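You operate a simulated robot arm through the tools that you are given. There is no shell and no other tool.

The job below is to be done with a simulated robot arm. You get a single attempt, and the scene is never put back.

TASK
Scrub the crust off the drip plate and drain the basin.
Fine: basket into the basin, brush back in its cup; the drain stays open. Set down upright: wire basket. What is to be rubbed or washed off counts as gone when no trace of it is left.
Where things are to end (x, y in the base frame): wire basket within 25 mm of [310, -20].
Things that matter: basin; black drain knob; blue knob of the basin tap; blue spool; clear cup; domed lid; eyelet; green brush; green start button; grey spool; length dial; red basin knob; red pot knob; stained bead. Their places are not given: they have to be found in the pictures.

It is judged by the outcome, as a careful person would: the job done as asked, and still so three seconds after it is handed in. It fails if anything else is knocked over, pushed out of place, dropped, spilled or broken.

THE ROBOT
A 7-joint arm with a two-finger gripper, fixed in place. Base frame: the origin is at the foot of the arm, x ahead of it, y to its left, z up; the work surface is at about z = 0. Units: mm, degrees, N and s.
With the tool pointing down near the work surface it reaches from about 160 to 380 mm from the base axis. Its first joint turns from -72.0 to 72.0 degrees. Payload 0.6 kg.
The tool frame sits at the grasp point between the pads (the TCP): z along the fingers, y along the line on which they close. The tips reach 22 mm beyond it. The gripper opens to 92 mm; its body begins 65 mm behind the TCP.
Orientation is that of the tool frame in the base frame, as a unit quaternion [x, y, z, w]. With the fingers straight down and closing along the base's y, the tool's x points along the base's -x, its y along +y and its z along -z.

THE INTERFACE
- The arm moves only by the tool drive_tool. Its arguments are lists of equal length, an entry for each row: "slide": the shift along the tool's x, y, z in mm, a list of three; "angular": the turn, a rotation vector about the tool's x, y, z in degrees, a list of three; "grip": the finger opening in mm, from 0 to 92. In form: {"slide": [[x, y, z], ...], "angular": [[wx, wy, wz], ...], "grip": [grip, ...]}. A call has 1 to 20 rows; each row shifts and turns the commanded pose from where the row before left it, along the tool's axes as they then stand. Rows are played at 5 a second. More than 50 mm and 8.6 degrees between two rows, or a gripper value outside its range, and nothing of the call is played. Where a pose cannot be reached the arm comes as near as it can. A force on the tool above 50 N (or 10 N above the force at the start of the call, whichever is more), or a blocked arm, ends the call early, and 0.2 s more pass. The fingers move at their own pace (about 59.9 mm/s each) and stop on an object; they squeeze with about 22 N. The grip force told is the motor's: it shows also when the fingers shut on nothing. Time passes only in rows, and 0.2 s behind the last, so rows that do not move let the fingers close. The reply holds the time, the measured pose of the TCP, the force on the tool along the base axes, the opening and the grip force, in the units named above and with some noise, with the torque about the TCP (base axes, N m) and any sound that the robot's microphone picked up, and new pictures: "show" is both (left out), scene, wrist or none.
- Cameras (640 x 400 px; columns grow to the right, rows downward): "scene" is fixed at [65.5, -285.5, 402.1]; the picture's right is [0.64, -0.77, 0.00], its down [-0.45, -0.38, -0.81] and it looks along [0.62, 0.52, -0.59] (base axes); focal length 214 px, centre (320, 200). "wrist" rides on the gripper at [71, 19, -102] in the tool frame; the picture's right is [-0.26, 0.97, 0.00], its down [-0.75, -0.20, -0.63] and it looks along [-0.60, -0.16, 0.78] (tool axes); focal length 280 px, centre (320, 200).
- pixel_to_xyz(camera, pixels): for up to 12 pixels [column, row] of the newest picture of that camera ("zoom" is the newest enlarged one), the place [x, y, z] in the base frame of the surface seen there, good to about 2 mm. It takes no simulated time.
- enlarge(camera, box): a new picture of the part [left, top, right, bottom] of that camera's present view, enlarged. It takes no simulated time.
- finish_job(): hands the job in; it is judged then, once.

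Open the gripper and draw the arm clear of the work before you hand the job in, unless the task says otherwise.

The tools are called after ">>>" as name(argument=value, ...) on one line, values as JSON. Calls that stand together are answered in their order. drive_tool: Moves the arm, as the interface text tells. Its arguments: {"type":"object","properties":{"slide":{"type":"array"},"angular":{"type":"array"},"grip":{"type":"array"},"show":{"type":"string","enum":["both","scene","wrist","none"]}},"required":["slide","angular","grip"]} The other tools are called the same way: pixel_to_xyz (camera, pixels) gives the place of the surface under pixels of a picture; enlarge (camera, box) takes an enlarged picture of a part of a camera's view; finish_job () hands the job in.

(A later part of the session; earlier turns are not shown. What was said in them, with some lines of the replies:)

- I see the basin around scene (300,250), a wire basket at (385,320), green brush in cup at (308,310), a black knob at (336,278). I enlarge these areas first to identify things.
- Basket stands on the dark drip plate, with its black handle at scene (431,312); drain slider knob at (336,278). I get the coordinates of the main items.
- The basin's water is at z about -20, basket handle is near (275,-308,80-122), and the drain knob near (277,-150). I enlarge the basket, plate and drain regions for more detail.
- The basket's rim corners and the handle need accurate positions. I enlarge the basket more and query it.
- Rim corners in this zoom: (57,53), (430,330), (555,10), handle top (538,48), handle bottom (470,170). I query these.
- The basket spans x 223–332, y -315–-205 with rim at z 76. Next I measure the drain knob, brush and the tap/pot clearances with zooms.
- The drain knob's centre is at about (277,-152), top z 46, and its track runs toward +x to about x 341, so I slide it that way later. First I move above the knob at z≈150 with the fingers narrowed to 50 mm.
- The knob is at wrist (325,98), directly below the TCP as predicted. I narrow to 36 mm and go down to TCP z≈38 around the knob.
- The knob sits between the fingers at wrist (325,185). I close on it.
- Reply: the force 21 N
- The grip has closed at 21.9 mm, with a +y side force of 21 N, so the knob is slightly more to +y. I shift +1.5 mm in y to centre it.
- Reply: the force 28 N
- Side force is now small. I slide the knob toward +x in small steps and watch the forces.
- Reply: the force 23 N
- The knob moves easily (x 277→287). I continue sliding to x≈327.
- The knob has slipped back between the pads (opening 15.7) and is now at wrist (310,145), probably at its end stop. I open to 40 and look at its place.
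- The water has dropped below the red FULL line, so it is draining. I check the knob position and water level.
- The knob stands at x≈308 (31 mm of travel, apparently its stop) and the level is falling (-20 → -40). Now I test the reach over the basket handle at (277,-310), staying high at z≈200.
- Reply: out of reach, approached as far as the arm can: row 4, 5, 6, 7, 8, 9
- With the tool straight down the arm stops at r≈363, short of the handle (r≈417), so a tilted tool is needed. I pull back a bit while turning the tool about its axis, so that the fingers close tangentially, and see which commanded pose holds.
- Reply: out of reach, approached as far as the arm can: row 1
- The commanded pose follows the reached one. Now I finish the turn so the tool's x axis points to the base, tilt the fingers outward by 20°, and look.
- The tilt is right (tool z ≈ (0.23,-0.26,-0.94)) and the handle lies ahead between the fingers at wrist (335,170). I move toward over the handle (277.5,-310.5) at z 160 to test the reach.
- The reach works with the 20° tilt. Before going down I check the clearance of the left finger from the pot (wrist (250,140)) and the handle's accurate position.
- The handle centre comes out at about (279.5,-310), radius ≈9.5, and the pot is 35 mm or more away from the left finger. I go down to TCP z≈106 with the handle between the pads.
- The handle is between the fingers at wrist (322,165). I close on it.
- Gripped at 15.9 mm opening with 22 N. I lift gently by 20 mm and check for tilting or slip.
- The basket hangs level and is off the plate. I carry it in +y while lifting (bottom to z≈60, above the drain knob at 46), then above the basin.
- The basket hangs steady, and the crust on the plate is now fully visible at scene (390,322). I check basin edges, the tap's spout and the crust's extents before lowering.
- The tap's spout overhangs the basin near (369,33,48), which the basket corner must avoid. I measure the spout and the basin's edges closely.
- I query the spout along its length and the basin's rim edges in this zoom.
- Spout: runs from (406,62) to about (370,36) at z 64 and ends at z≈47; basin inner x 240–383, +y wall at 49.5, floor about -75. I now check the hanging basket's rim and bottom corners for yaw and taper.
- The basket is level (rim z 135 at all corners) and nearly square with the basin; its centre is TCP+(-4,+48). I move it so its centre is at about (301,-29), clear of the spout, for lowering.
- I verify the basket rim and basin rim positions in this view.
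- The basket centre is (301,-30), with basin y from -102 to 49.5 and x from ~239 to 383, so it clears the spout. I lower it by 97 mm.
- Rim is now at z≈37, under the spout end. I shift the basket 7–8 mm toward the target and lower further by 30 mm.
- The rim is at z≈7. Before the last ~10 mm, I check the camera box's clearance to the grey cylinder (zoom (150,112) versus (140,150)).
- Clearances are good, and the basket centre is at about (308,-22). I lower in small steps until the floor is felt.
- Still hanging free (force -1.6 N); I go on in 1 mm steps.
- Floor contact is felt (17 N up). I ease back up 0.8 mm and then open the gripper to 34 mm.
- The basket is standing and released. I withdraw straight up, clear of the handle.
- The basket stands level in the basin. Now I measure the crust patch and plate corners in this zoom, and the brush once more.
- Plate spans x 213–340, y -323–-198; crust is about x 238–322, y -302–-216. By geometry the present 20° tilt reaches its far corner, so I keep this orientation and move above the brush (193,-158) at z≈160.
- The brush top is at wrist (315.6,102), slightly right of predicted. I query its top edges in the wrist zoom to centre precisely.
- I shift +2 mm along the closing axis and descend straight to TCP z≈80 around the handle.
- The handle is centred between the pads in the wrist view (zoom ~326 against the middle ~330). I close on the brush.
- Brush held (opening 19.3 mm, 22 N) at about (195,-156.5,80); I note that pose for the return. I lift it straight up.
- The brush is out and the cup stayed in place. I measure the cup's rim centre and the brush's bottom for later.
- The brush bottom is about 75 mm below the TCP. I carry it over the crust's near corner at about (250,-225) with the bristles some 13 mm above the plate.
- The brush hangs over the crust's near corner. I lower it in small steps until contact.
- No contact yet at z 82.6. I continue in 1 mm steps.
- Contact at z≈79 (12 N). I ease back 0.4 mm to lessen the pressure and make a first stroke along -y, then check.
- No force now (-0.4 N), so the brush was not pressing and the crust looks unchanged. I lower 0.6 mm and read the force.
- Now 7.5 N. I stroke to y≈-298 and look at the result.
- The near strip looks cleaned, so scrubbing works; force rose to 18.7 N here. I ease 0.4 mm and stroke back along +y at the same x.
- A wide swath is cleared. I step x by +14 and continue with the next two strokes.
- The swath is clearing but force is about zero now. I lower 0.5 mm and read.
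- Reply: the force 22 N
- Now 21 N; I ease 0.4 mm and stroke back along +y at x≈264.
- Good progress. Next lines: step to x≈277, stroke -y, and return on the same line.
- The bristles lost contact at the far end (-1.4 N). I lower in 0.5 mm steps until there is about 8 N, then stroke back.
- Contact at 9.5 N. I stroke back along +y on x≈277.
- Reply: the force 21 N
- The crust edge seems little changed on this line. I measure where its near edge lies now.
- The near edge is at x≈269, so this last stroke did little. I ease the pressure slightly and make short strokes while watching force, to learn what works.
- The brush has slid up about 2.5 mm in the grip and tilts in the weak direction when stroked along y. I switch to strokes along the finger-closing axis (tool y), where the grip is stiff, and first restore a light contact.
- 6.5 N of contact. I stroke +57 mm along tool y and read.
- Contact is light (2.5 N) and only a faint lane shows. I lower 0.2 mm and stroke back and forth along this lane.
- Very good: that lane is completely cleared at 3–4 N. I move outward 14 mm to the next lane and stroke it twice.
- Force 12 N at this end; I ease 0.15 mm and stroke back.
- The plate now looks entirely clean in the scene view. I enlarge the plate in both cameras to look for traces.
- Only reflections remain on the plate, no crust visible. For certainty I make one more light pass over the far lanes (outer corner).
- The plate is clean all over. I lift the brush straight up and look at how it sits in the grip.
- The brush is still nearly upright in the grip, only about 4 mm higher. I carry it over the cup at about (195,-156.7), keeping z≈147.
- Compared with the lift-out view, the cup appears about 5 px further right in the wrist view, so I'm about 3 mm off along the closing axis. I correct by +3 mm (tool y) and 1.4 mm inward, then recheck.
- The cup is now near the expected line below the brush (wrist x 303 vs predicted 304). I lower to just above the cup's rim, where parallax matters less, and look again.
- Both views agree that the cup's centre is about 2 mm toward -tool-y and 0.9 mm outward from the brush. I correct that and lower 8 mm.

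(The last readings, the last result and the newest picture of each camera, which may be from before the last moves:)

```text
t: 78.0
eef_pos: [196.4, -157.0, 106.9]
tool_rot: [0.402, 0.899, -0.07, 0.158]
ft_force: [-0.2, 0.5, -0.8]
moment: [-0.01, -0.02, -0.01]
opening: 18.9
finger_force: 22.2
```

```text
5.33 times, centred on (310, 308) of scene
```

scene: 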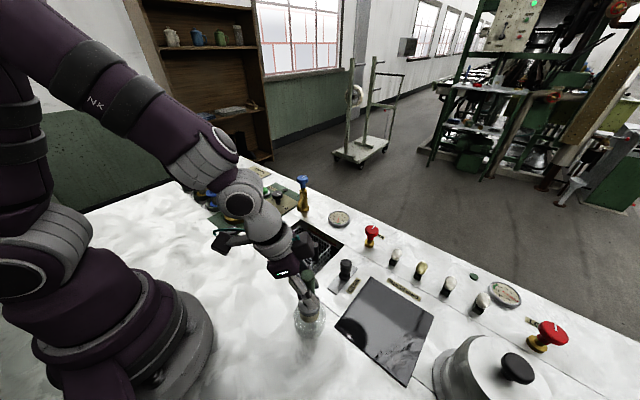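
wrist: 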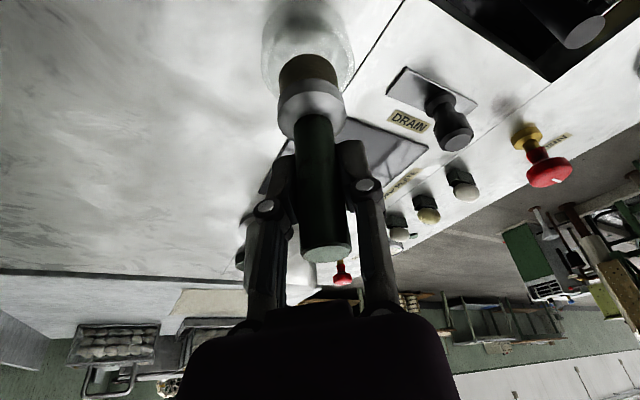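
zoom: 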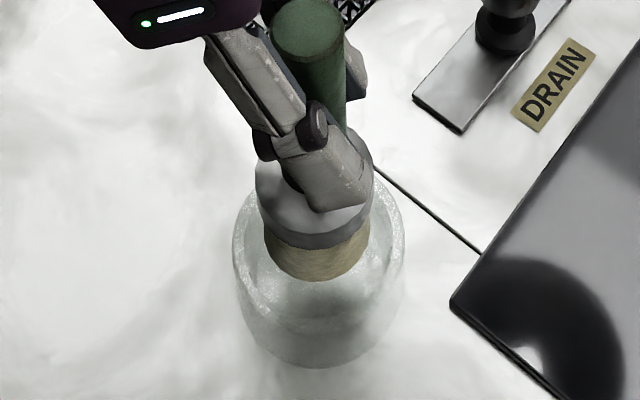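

Brush and cup are now concentric in both views (wrist 316 vs 313; scene 317.5 vs 319). I lower it into the cup slowly, watching force.

>>> drive_tool(slide=[[1.03, 0, 2.82], [1.03, 0, 2.82], [1.03, 0, 2.82], [1.03, 0, 2.82], [0, 0, 0]], angular=[[0, 0, 0], [0, 0, 0], [0, 0, 0], [0, 0, 0], [0, 0, 0]], grip=[5, 5, 5, 5, 5])

>>> enlarge(camera="scene", box=[280, 270, 340, 345])

>>> enlarge(camera="wrist", box=[230, 0, 390, 130])

```text
t: 79.2
eef_pos: [195.6, -156.3, 95.6]
tool_rot: [0.401, 0.899, -0.072, 0.158]
ft_force: [0.0, 0.7, -0.5]
moment: [0.02, 0.0, 0.04]
opening: 18.7
finger_force: 22.3
```

scene: 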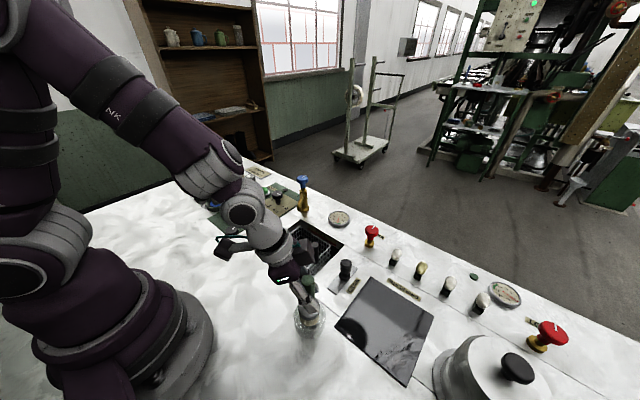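
wrist: 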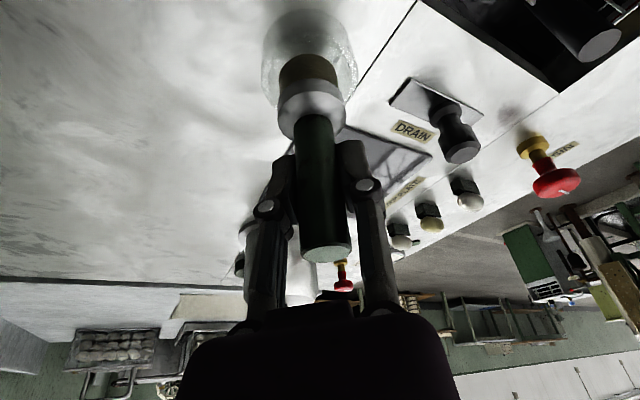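

```text
5.33 times, centred on (310, 308) of scene
```

zoom: 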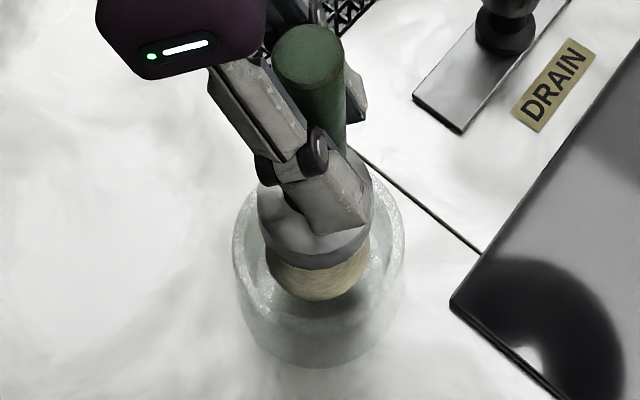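

```text
3.08 times, centred on (310, 65) of wrist
```

zoom: 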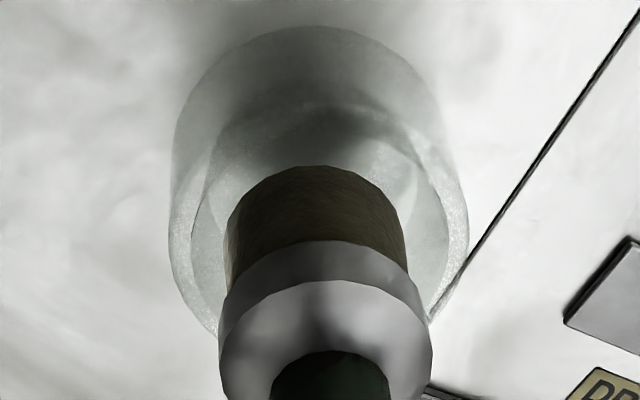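

The brush is entering the cup freely. I go on lowering 14 mm in small steps.

>>> drive_tool(slide=[[1.03, 0, 2.82], [1.03, 0, 2.82], [1.03, 0, 2.82], [1.03, 0, 2.82], [0.68, 0, 1.88], [0, 0, 0]], angular=[[0, 0, 0], [0, 0, 0], [0, 0, 0], [0, 0, 0], [0, 0, 0], [0, 0, 0]], grip=[5, 5, 5, 5, 5, 5])

>>> enlarge(camera="scene", box=[280, 270, 340, 345])

```text
t: 80.6
eef_pos: [196.0, -156.1, 81.6]
tool_rot: [0.402, 0.899, -0.071, 0.159]
ft_force: [-0.3, -0.3, -1.0]
moment: [0.02, 0.02, 0.0]
opening: 19.0
finger_force: 21.8
```

scene: 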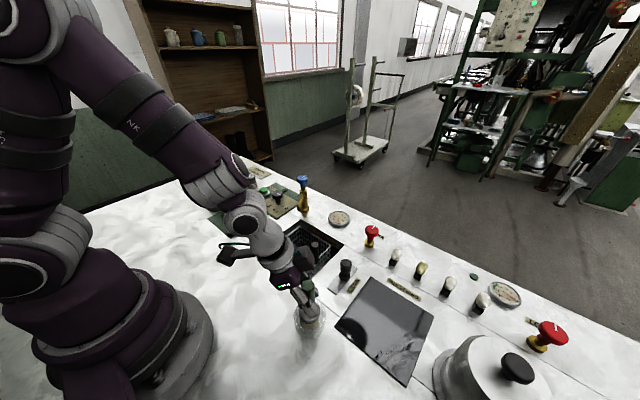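
wrist: 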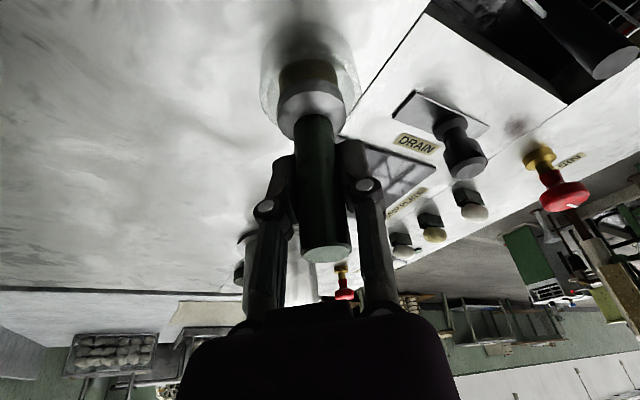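

```text
5.33 times, centred on (310, 308) of scene
```

zoom: 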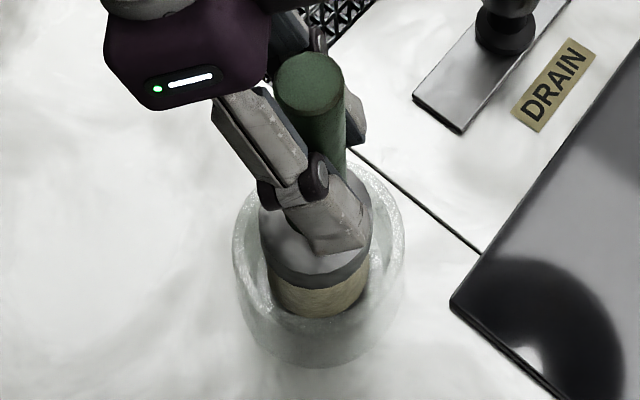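

Still free (−1 N). I lower in 1 mm steps until the cup's floor is felt.

>>> drive_tool(slide=[[0.34, 0, 0.94], [0.34, 0, 0.94], [0.34, 0, 0.94], [0, 0, 0]], angular=[[0, 0, 0], [0, 0, 0], [0, 0, 0], [0, 0, 0]], grip=[5, 5, 5, 5], show="none")

>>> drive_tool(slide=[[0.34, 0, 0.94], [0, 0, 0]], angular=[[0, 0, 0], [0, 0, 0]], grip=[5, 5], show="none")

```text
t: 81.6
eef_pos: [195.8, -156.5, 78.3]
tool_rot: [0.401, 0.899, -0.071, 0.159]
ft_force: [-0.4, 0.7, -1.4]
moment: [0.0, -0.02, -0.05]
opening: 19.1
finger_force: 21.5
```

```text
t: 82.2
eef_pos: [195.6, -156.8, 78.8]
tool_rot: [0.402, 0.899, -0.071, 0.159]
ft_force: [0.4, -0.1, -1.9]
moment: [0.01, -0.02, 0.0]
opening: 18.9
finger_force: 22.2
```

No contact yet at z≈78. I continue with single 1 mm steps.

>>> drive_tool(slide=[[0.34, 0, 0.94], [0, 0, 0]], angular=[[0, 0, 0], [0, 0, 0]], grip=[5, 5], show="none")

>>> drive_tool(slide=[[0.27, 0, 0.75], [0, 0, 0]], angular=[[0, 0, 0], [0, 0, 0]], grip=[5, 5], show="none")

```text
t: 82.8
eef_pos: [195.8, -156.7, 76.9]
tool_rot: [0.402, 0.899, -0.071, 0.159]
ft_force: [-0.3, -0.1, -1.1]
moment: [0.03, -0.01, 0.02]
opening: 18.8
finger_force: 21.7
```

```text
t: 83.4
eef_pos: [195.5, -156.8, 76.2]
tool_rot: [0.402, 0.899, -0.071, 0.158]
ft_force: [0.0, -0.2, -0.2]
moment: [0.05, 0.0, -0.02]
opening: 19.0
finger_force: 22.3
```

Nearly at the floor (force went to -0.2 N). One more small step.

>>> drive_tool(slide=[[0.17, 0, 0.47], [0, 0, 0]], angular=[[0, 0, 0], [0, 0, 0]], grip=[5, 5], show="none")

>>> drive_tool(slide=[[0.14, 0, 0.38], [0, 0, 0]], angular=[[0, 0, 0], [0, 0, 0]], grip=[5, 5], show="none")

```text
t: 84.0
eef_pos: [195.5, -157.7, 75.3]
tool_rot: [0.401, 0.899, -0.07, 0.159]
ft_force: [-1.6, 1.5, 5.1]
moment: [0.0, 0.1, -0.01]
opening: 18.9
finger_force: 22.4
```

```text
t: 84.6
eef_pos: [196.5, -156.8, 76.3]
tool_rot: [0.401, 0.899, -0.071, 0.16]
ft_force: [-3.8, 2.2, 16.0]
moment: [0.15, 0.23, -0.01]
opening: 18.6
finger_force: 22.5
```

Floor contact (16 N). I ease up 0.6 mm, then open the fingers to release the brush.

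>>> drive_tool(slide=[[-0.2, 0, -0.56], [0, 0, 0], [0, 0, 0], [0, 0, 0], [0, 0, 0], [0, 0, 0]], angular=[[0, 0, 0], [0, 0, 0], [0, 0, 0], [0, 0, 0], [0, 0, 0], [0, 0, 0]], grip=[5, 5, 24, 30, 38, 40])

>>> enlarge(camera="scene", box=[280, 260, 350, 345])

>>> enlarge(camera="wrist", box=[200, 20, 440, 260])

```text
t: 86.0
eef_pos: [196.9, -157.3, 75.9]
tool_rot: [0.402, 0.899, -0.07, 0.158]
ft_force: [0.7, 0.5, 0.5]
moment: [-0.03, 0.02, 0.01]
opening: 40.1
finger_force: 0.0
```

scene: 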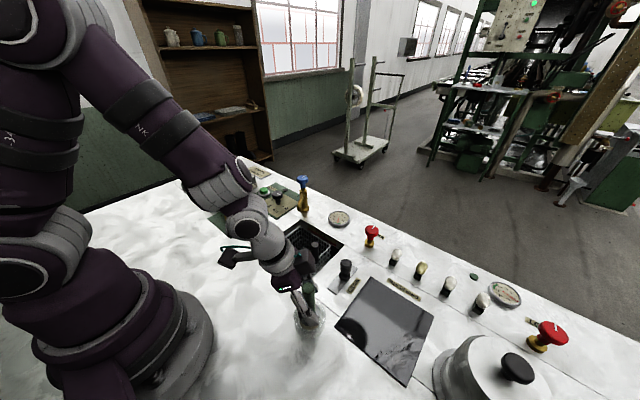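
wrist: 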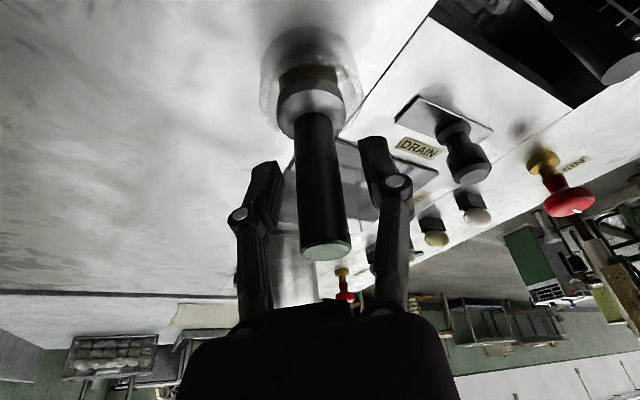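

```text
4.71 times, centred on (315, 302) of scene
```

zoom: 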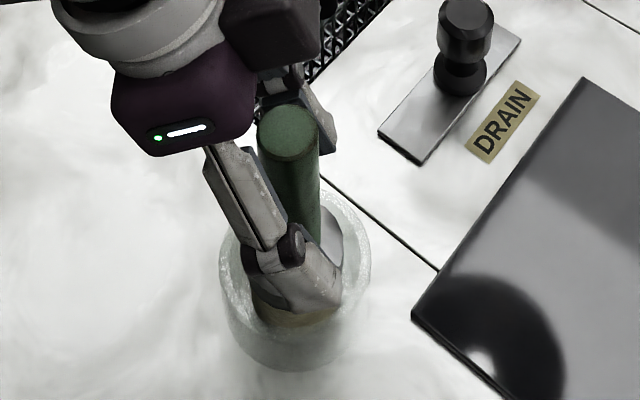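

```text
1.67 times, centred on (320, 140) of wrist
```

zoom: 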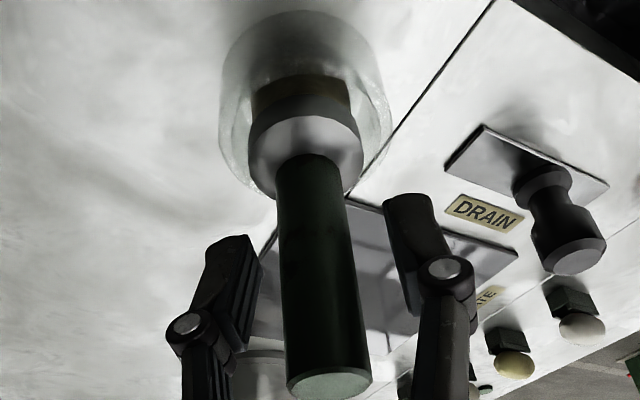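

The brush stands free in the cup. I withdraw straight up.

>>> drive_tool(slide=[[-3.4, 0, -9.4], [-5.1, 0, -14.1], [-5.1, 0, -14.1], [-6.8, 0, -18.8], [-8.5, 0, -23.5], [-8.5, 0, -23.5], [0, 0, 0]], angular=[[0, 0, 0], [0, 0, 0], [0, 0, 0], [0, 0, 0], [0, 0, 0], [0, 0, 0], [0, 0, 0]], grip=[40, 40, 40, 40, 40, 40, 40])

>>> enlarge(camera="scene", box=[280, 260, 350, 345])

>>> enlarge(camera="scene", box=[330, 260, 450, 390])

>>> enlarge(camera="scene", box=[240, 200, 380, 310])

```text
t: 87.6
eef_pos: [196.5, -157.2, 185.7]
tool_rot: [0.403, 0.899, -0.071, 0.158]
ft_force: [0.0, -0.1, 0.6]
moment: [0.0, -0.03, -0.04]
opening: 39.9
finger_force: 0.1
```

scene: 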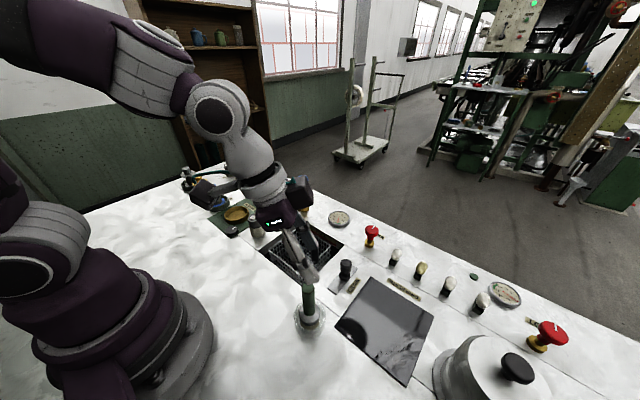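
wrist: 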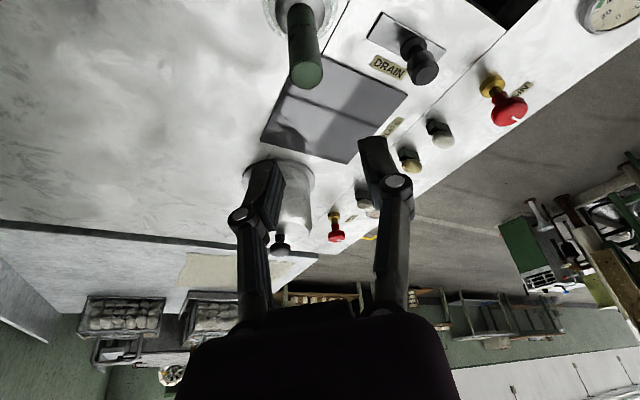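

```text
4.71 times, centred on (315, 302) of scene
```

zoom: 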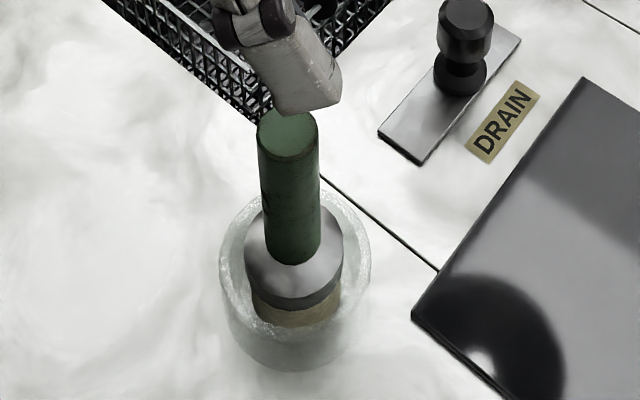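

```text
3.08 times, centred on (390, 325) of scene
```

zoom: 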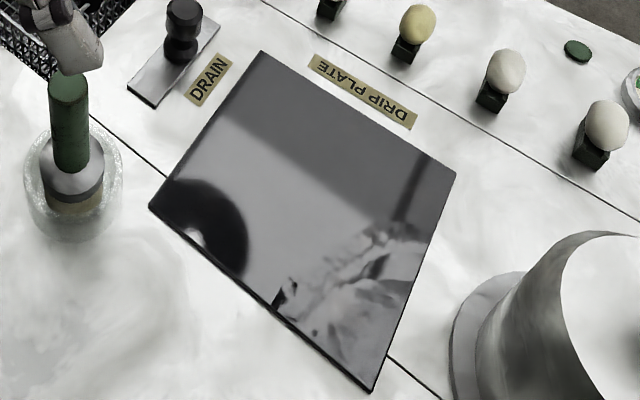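

```text
3.64 times, centred on (310, 255) of scene
```

zoom: 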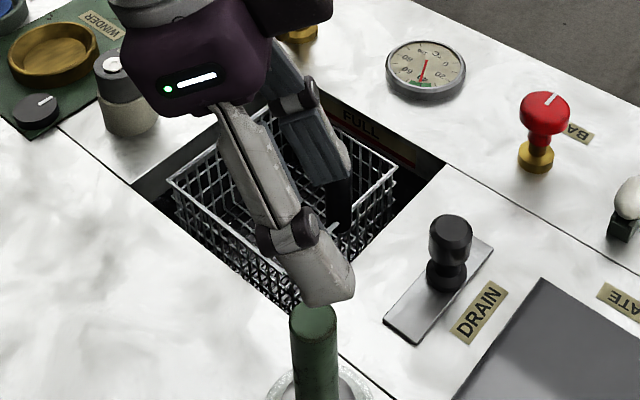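

The brush is back in its cup, the plate is clean and the basket stands in the basin. I raise the arm clear and open the gripper to inspect everything.

>>> drive_tool(slide=[[-6.8, 0, -18.8], [-6.8, 0, -18.8], [-6.8, 0, -18.8], [-6.8, 0, -18.8], [-6.8, 0, -18.8], [10, -6, -6], [10, -6, -6], [10, -6, -6], [0, 0, 0]], angular=[[0, 0, 0], [0, 0, 0], [0, 0, 0], [0, 0, 0], [0, 0, 0], [0, 0, 0], [0, 0, 0], [0, 0, 0], [0, 0, 0]], grip=[40, 40, 40, 60, 80, 80, 80, 80, 80])

>>> enlarge(camera="scene", box=[240, 200, 380, 310])

>>> enlarge(camera="scene", box=[330, 260, 450, 390])

>>> enlarge(camera="scene", box=[270, 260, 350, 345])

```text
t: 89.6
eef_pos: [158.2, -143.9, 291.5]
tool_rot: [0.402, 0.899, -0.071, 0.158]
ft_force: [-0.6, -0.1, 0.3]
moment: [-0.03, -0.02, -0.02]
opening: 80.3
finger_force: 0.0
```

scene: 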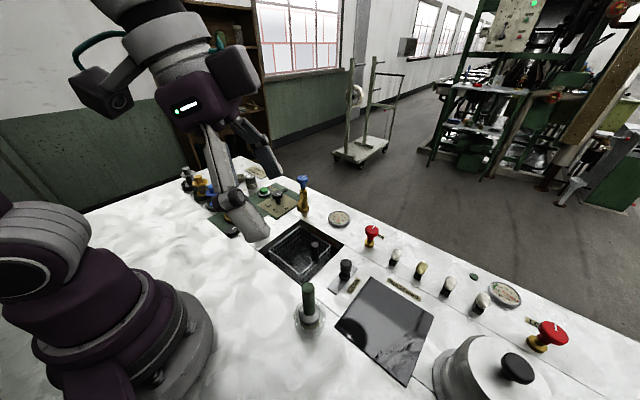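
wrist: 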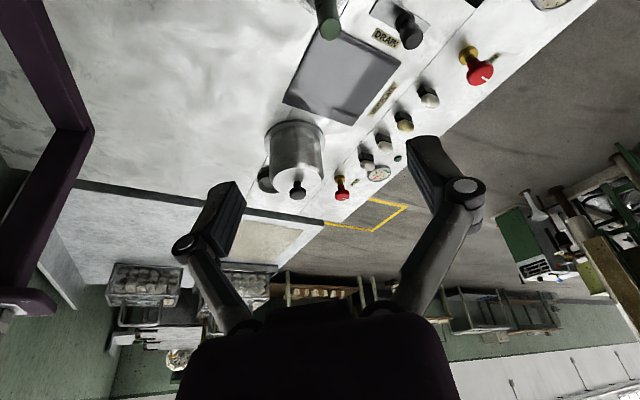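

```text
3.64 times, centred on (310, 255) of scene
```

zoom: 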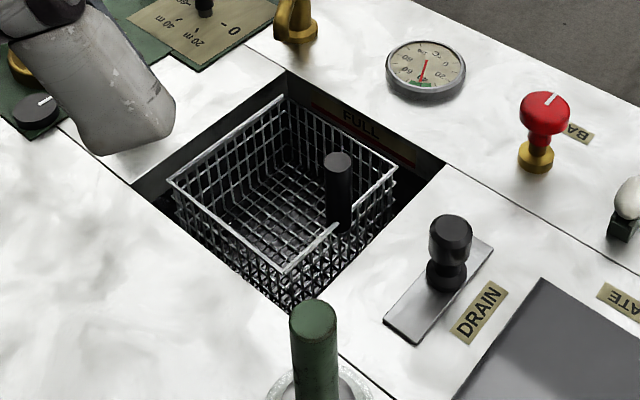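

```text
3.08 times, centred on (390, 325) of scene
```

zoom: 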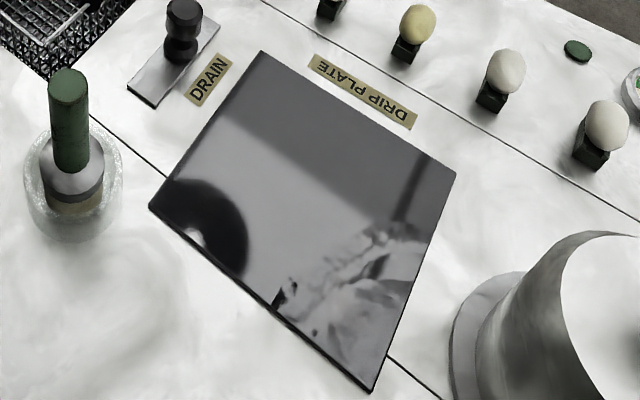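

```text
4.71 times, centred on (310, 302) of scene
```

zoom: 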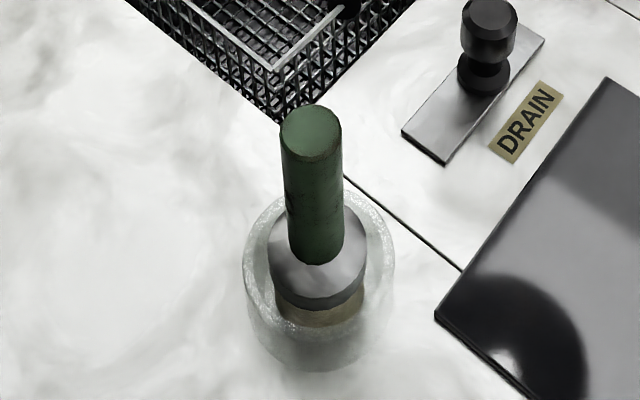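

All looks right. I verify the numbers: basket rim corners, drain knob, plate corners and the brush.

>>> pixel_to_xyz(camera="scene", pixels=[[270, 249], [300, 274], [302, 227], [333, 245], [285, 261], [310, 252], [346, 263], [345, 275], [308, 285], [296, 245], [303, 255], [345, 280]])

>>> enlarge(camera="scene", box=[255, 215, 350, 295])

>>> pixel_to_xyz(camera="scene", pixels=[[375, 277], [431, 316], [405, 384], [336, 322], [385, 300], [400, 340], [415, 318], [365, 320]])

```text
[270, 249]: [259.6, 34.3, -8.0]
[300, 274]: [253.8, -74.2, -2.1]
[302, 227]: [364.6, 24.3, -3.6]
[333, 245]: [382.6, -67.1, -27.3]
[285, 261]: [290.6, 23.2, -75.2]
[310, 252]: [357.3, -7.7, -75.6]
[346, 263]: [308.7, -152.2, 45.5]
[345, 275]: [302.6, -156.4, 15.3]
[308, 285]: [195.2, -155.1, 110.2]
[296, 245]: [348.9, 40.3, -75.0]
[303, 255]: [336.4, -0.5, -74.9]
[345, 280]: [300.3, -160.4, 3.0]
```

```text
5.00 times, centred on (302, 255) of scene
```

zoom: 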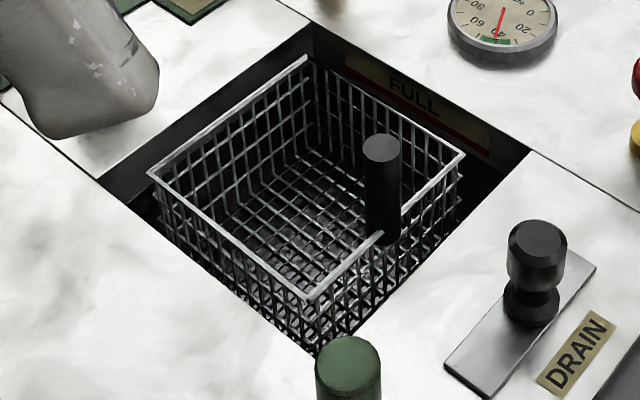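

```text
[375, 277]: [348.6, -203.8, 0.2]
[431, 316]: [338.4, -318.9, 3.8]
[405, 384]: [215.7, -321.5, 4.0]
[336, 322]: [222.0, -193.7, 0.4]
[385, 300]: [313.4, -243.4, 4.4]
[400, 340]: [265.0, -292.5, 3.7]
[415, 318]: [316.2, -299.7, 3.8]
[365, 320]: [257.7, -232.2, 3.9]
```

Basket centre is about (309,-21) and level on the basin floor (-75), the basin is empty, the drain knob has stayed at x≈308, the plate is clean, and the brush stands in its cup. The arm is clear with the gripper open, so I hand the job in.

>>> finish_job()

```text
The job is handed in.
```

The drip plate is scrubbed clean, the basin is drained and the job is handed in. I could see no trace of crust left on the plate in the enlarged pictures.

- **Basin:** the black drain knob is slid open at x≈308 and stayed there from when I opened it until I handed in. The basin floor shows dry at z≈-75.
- **Wire basket:** it stands upright in the basin, centred at about (309, -21), within the 25 mm allowed around (310, -20).
- **Green brush:** it is back upright in its cup, and the cup does not look to have moved.

The arm is drawn clear with the gripper open. I saw nothing else knocked over, pushed or spilled.
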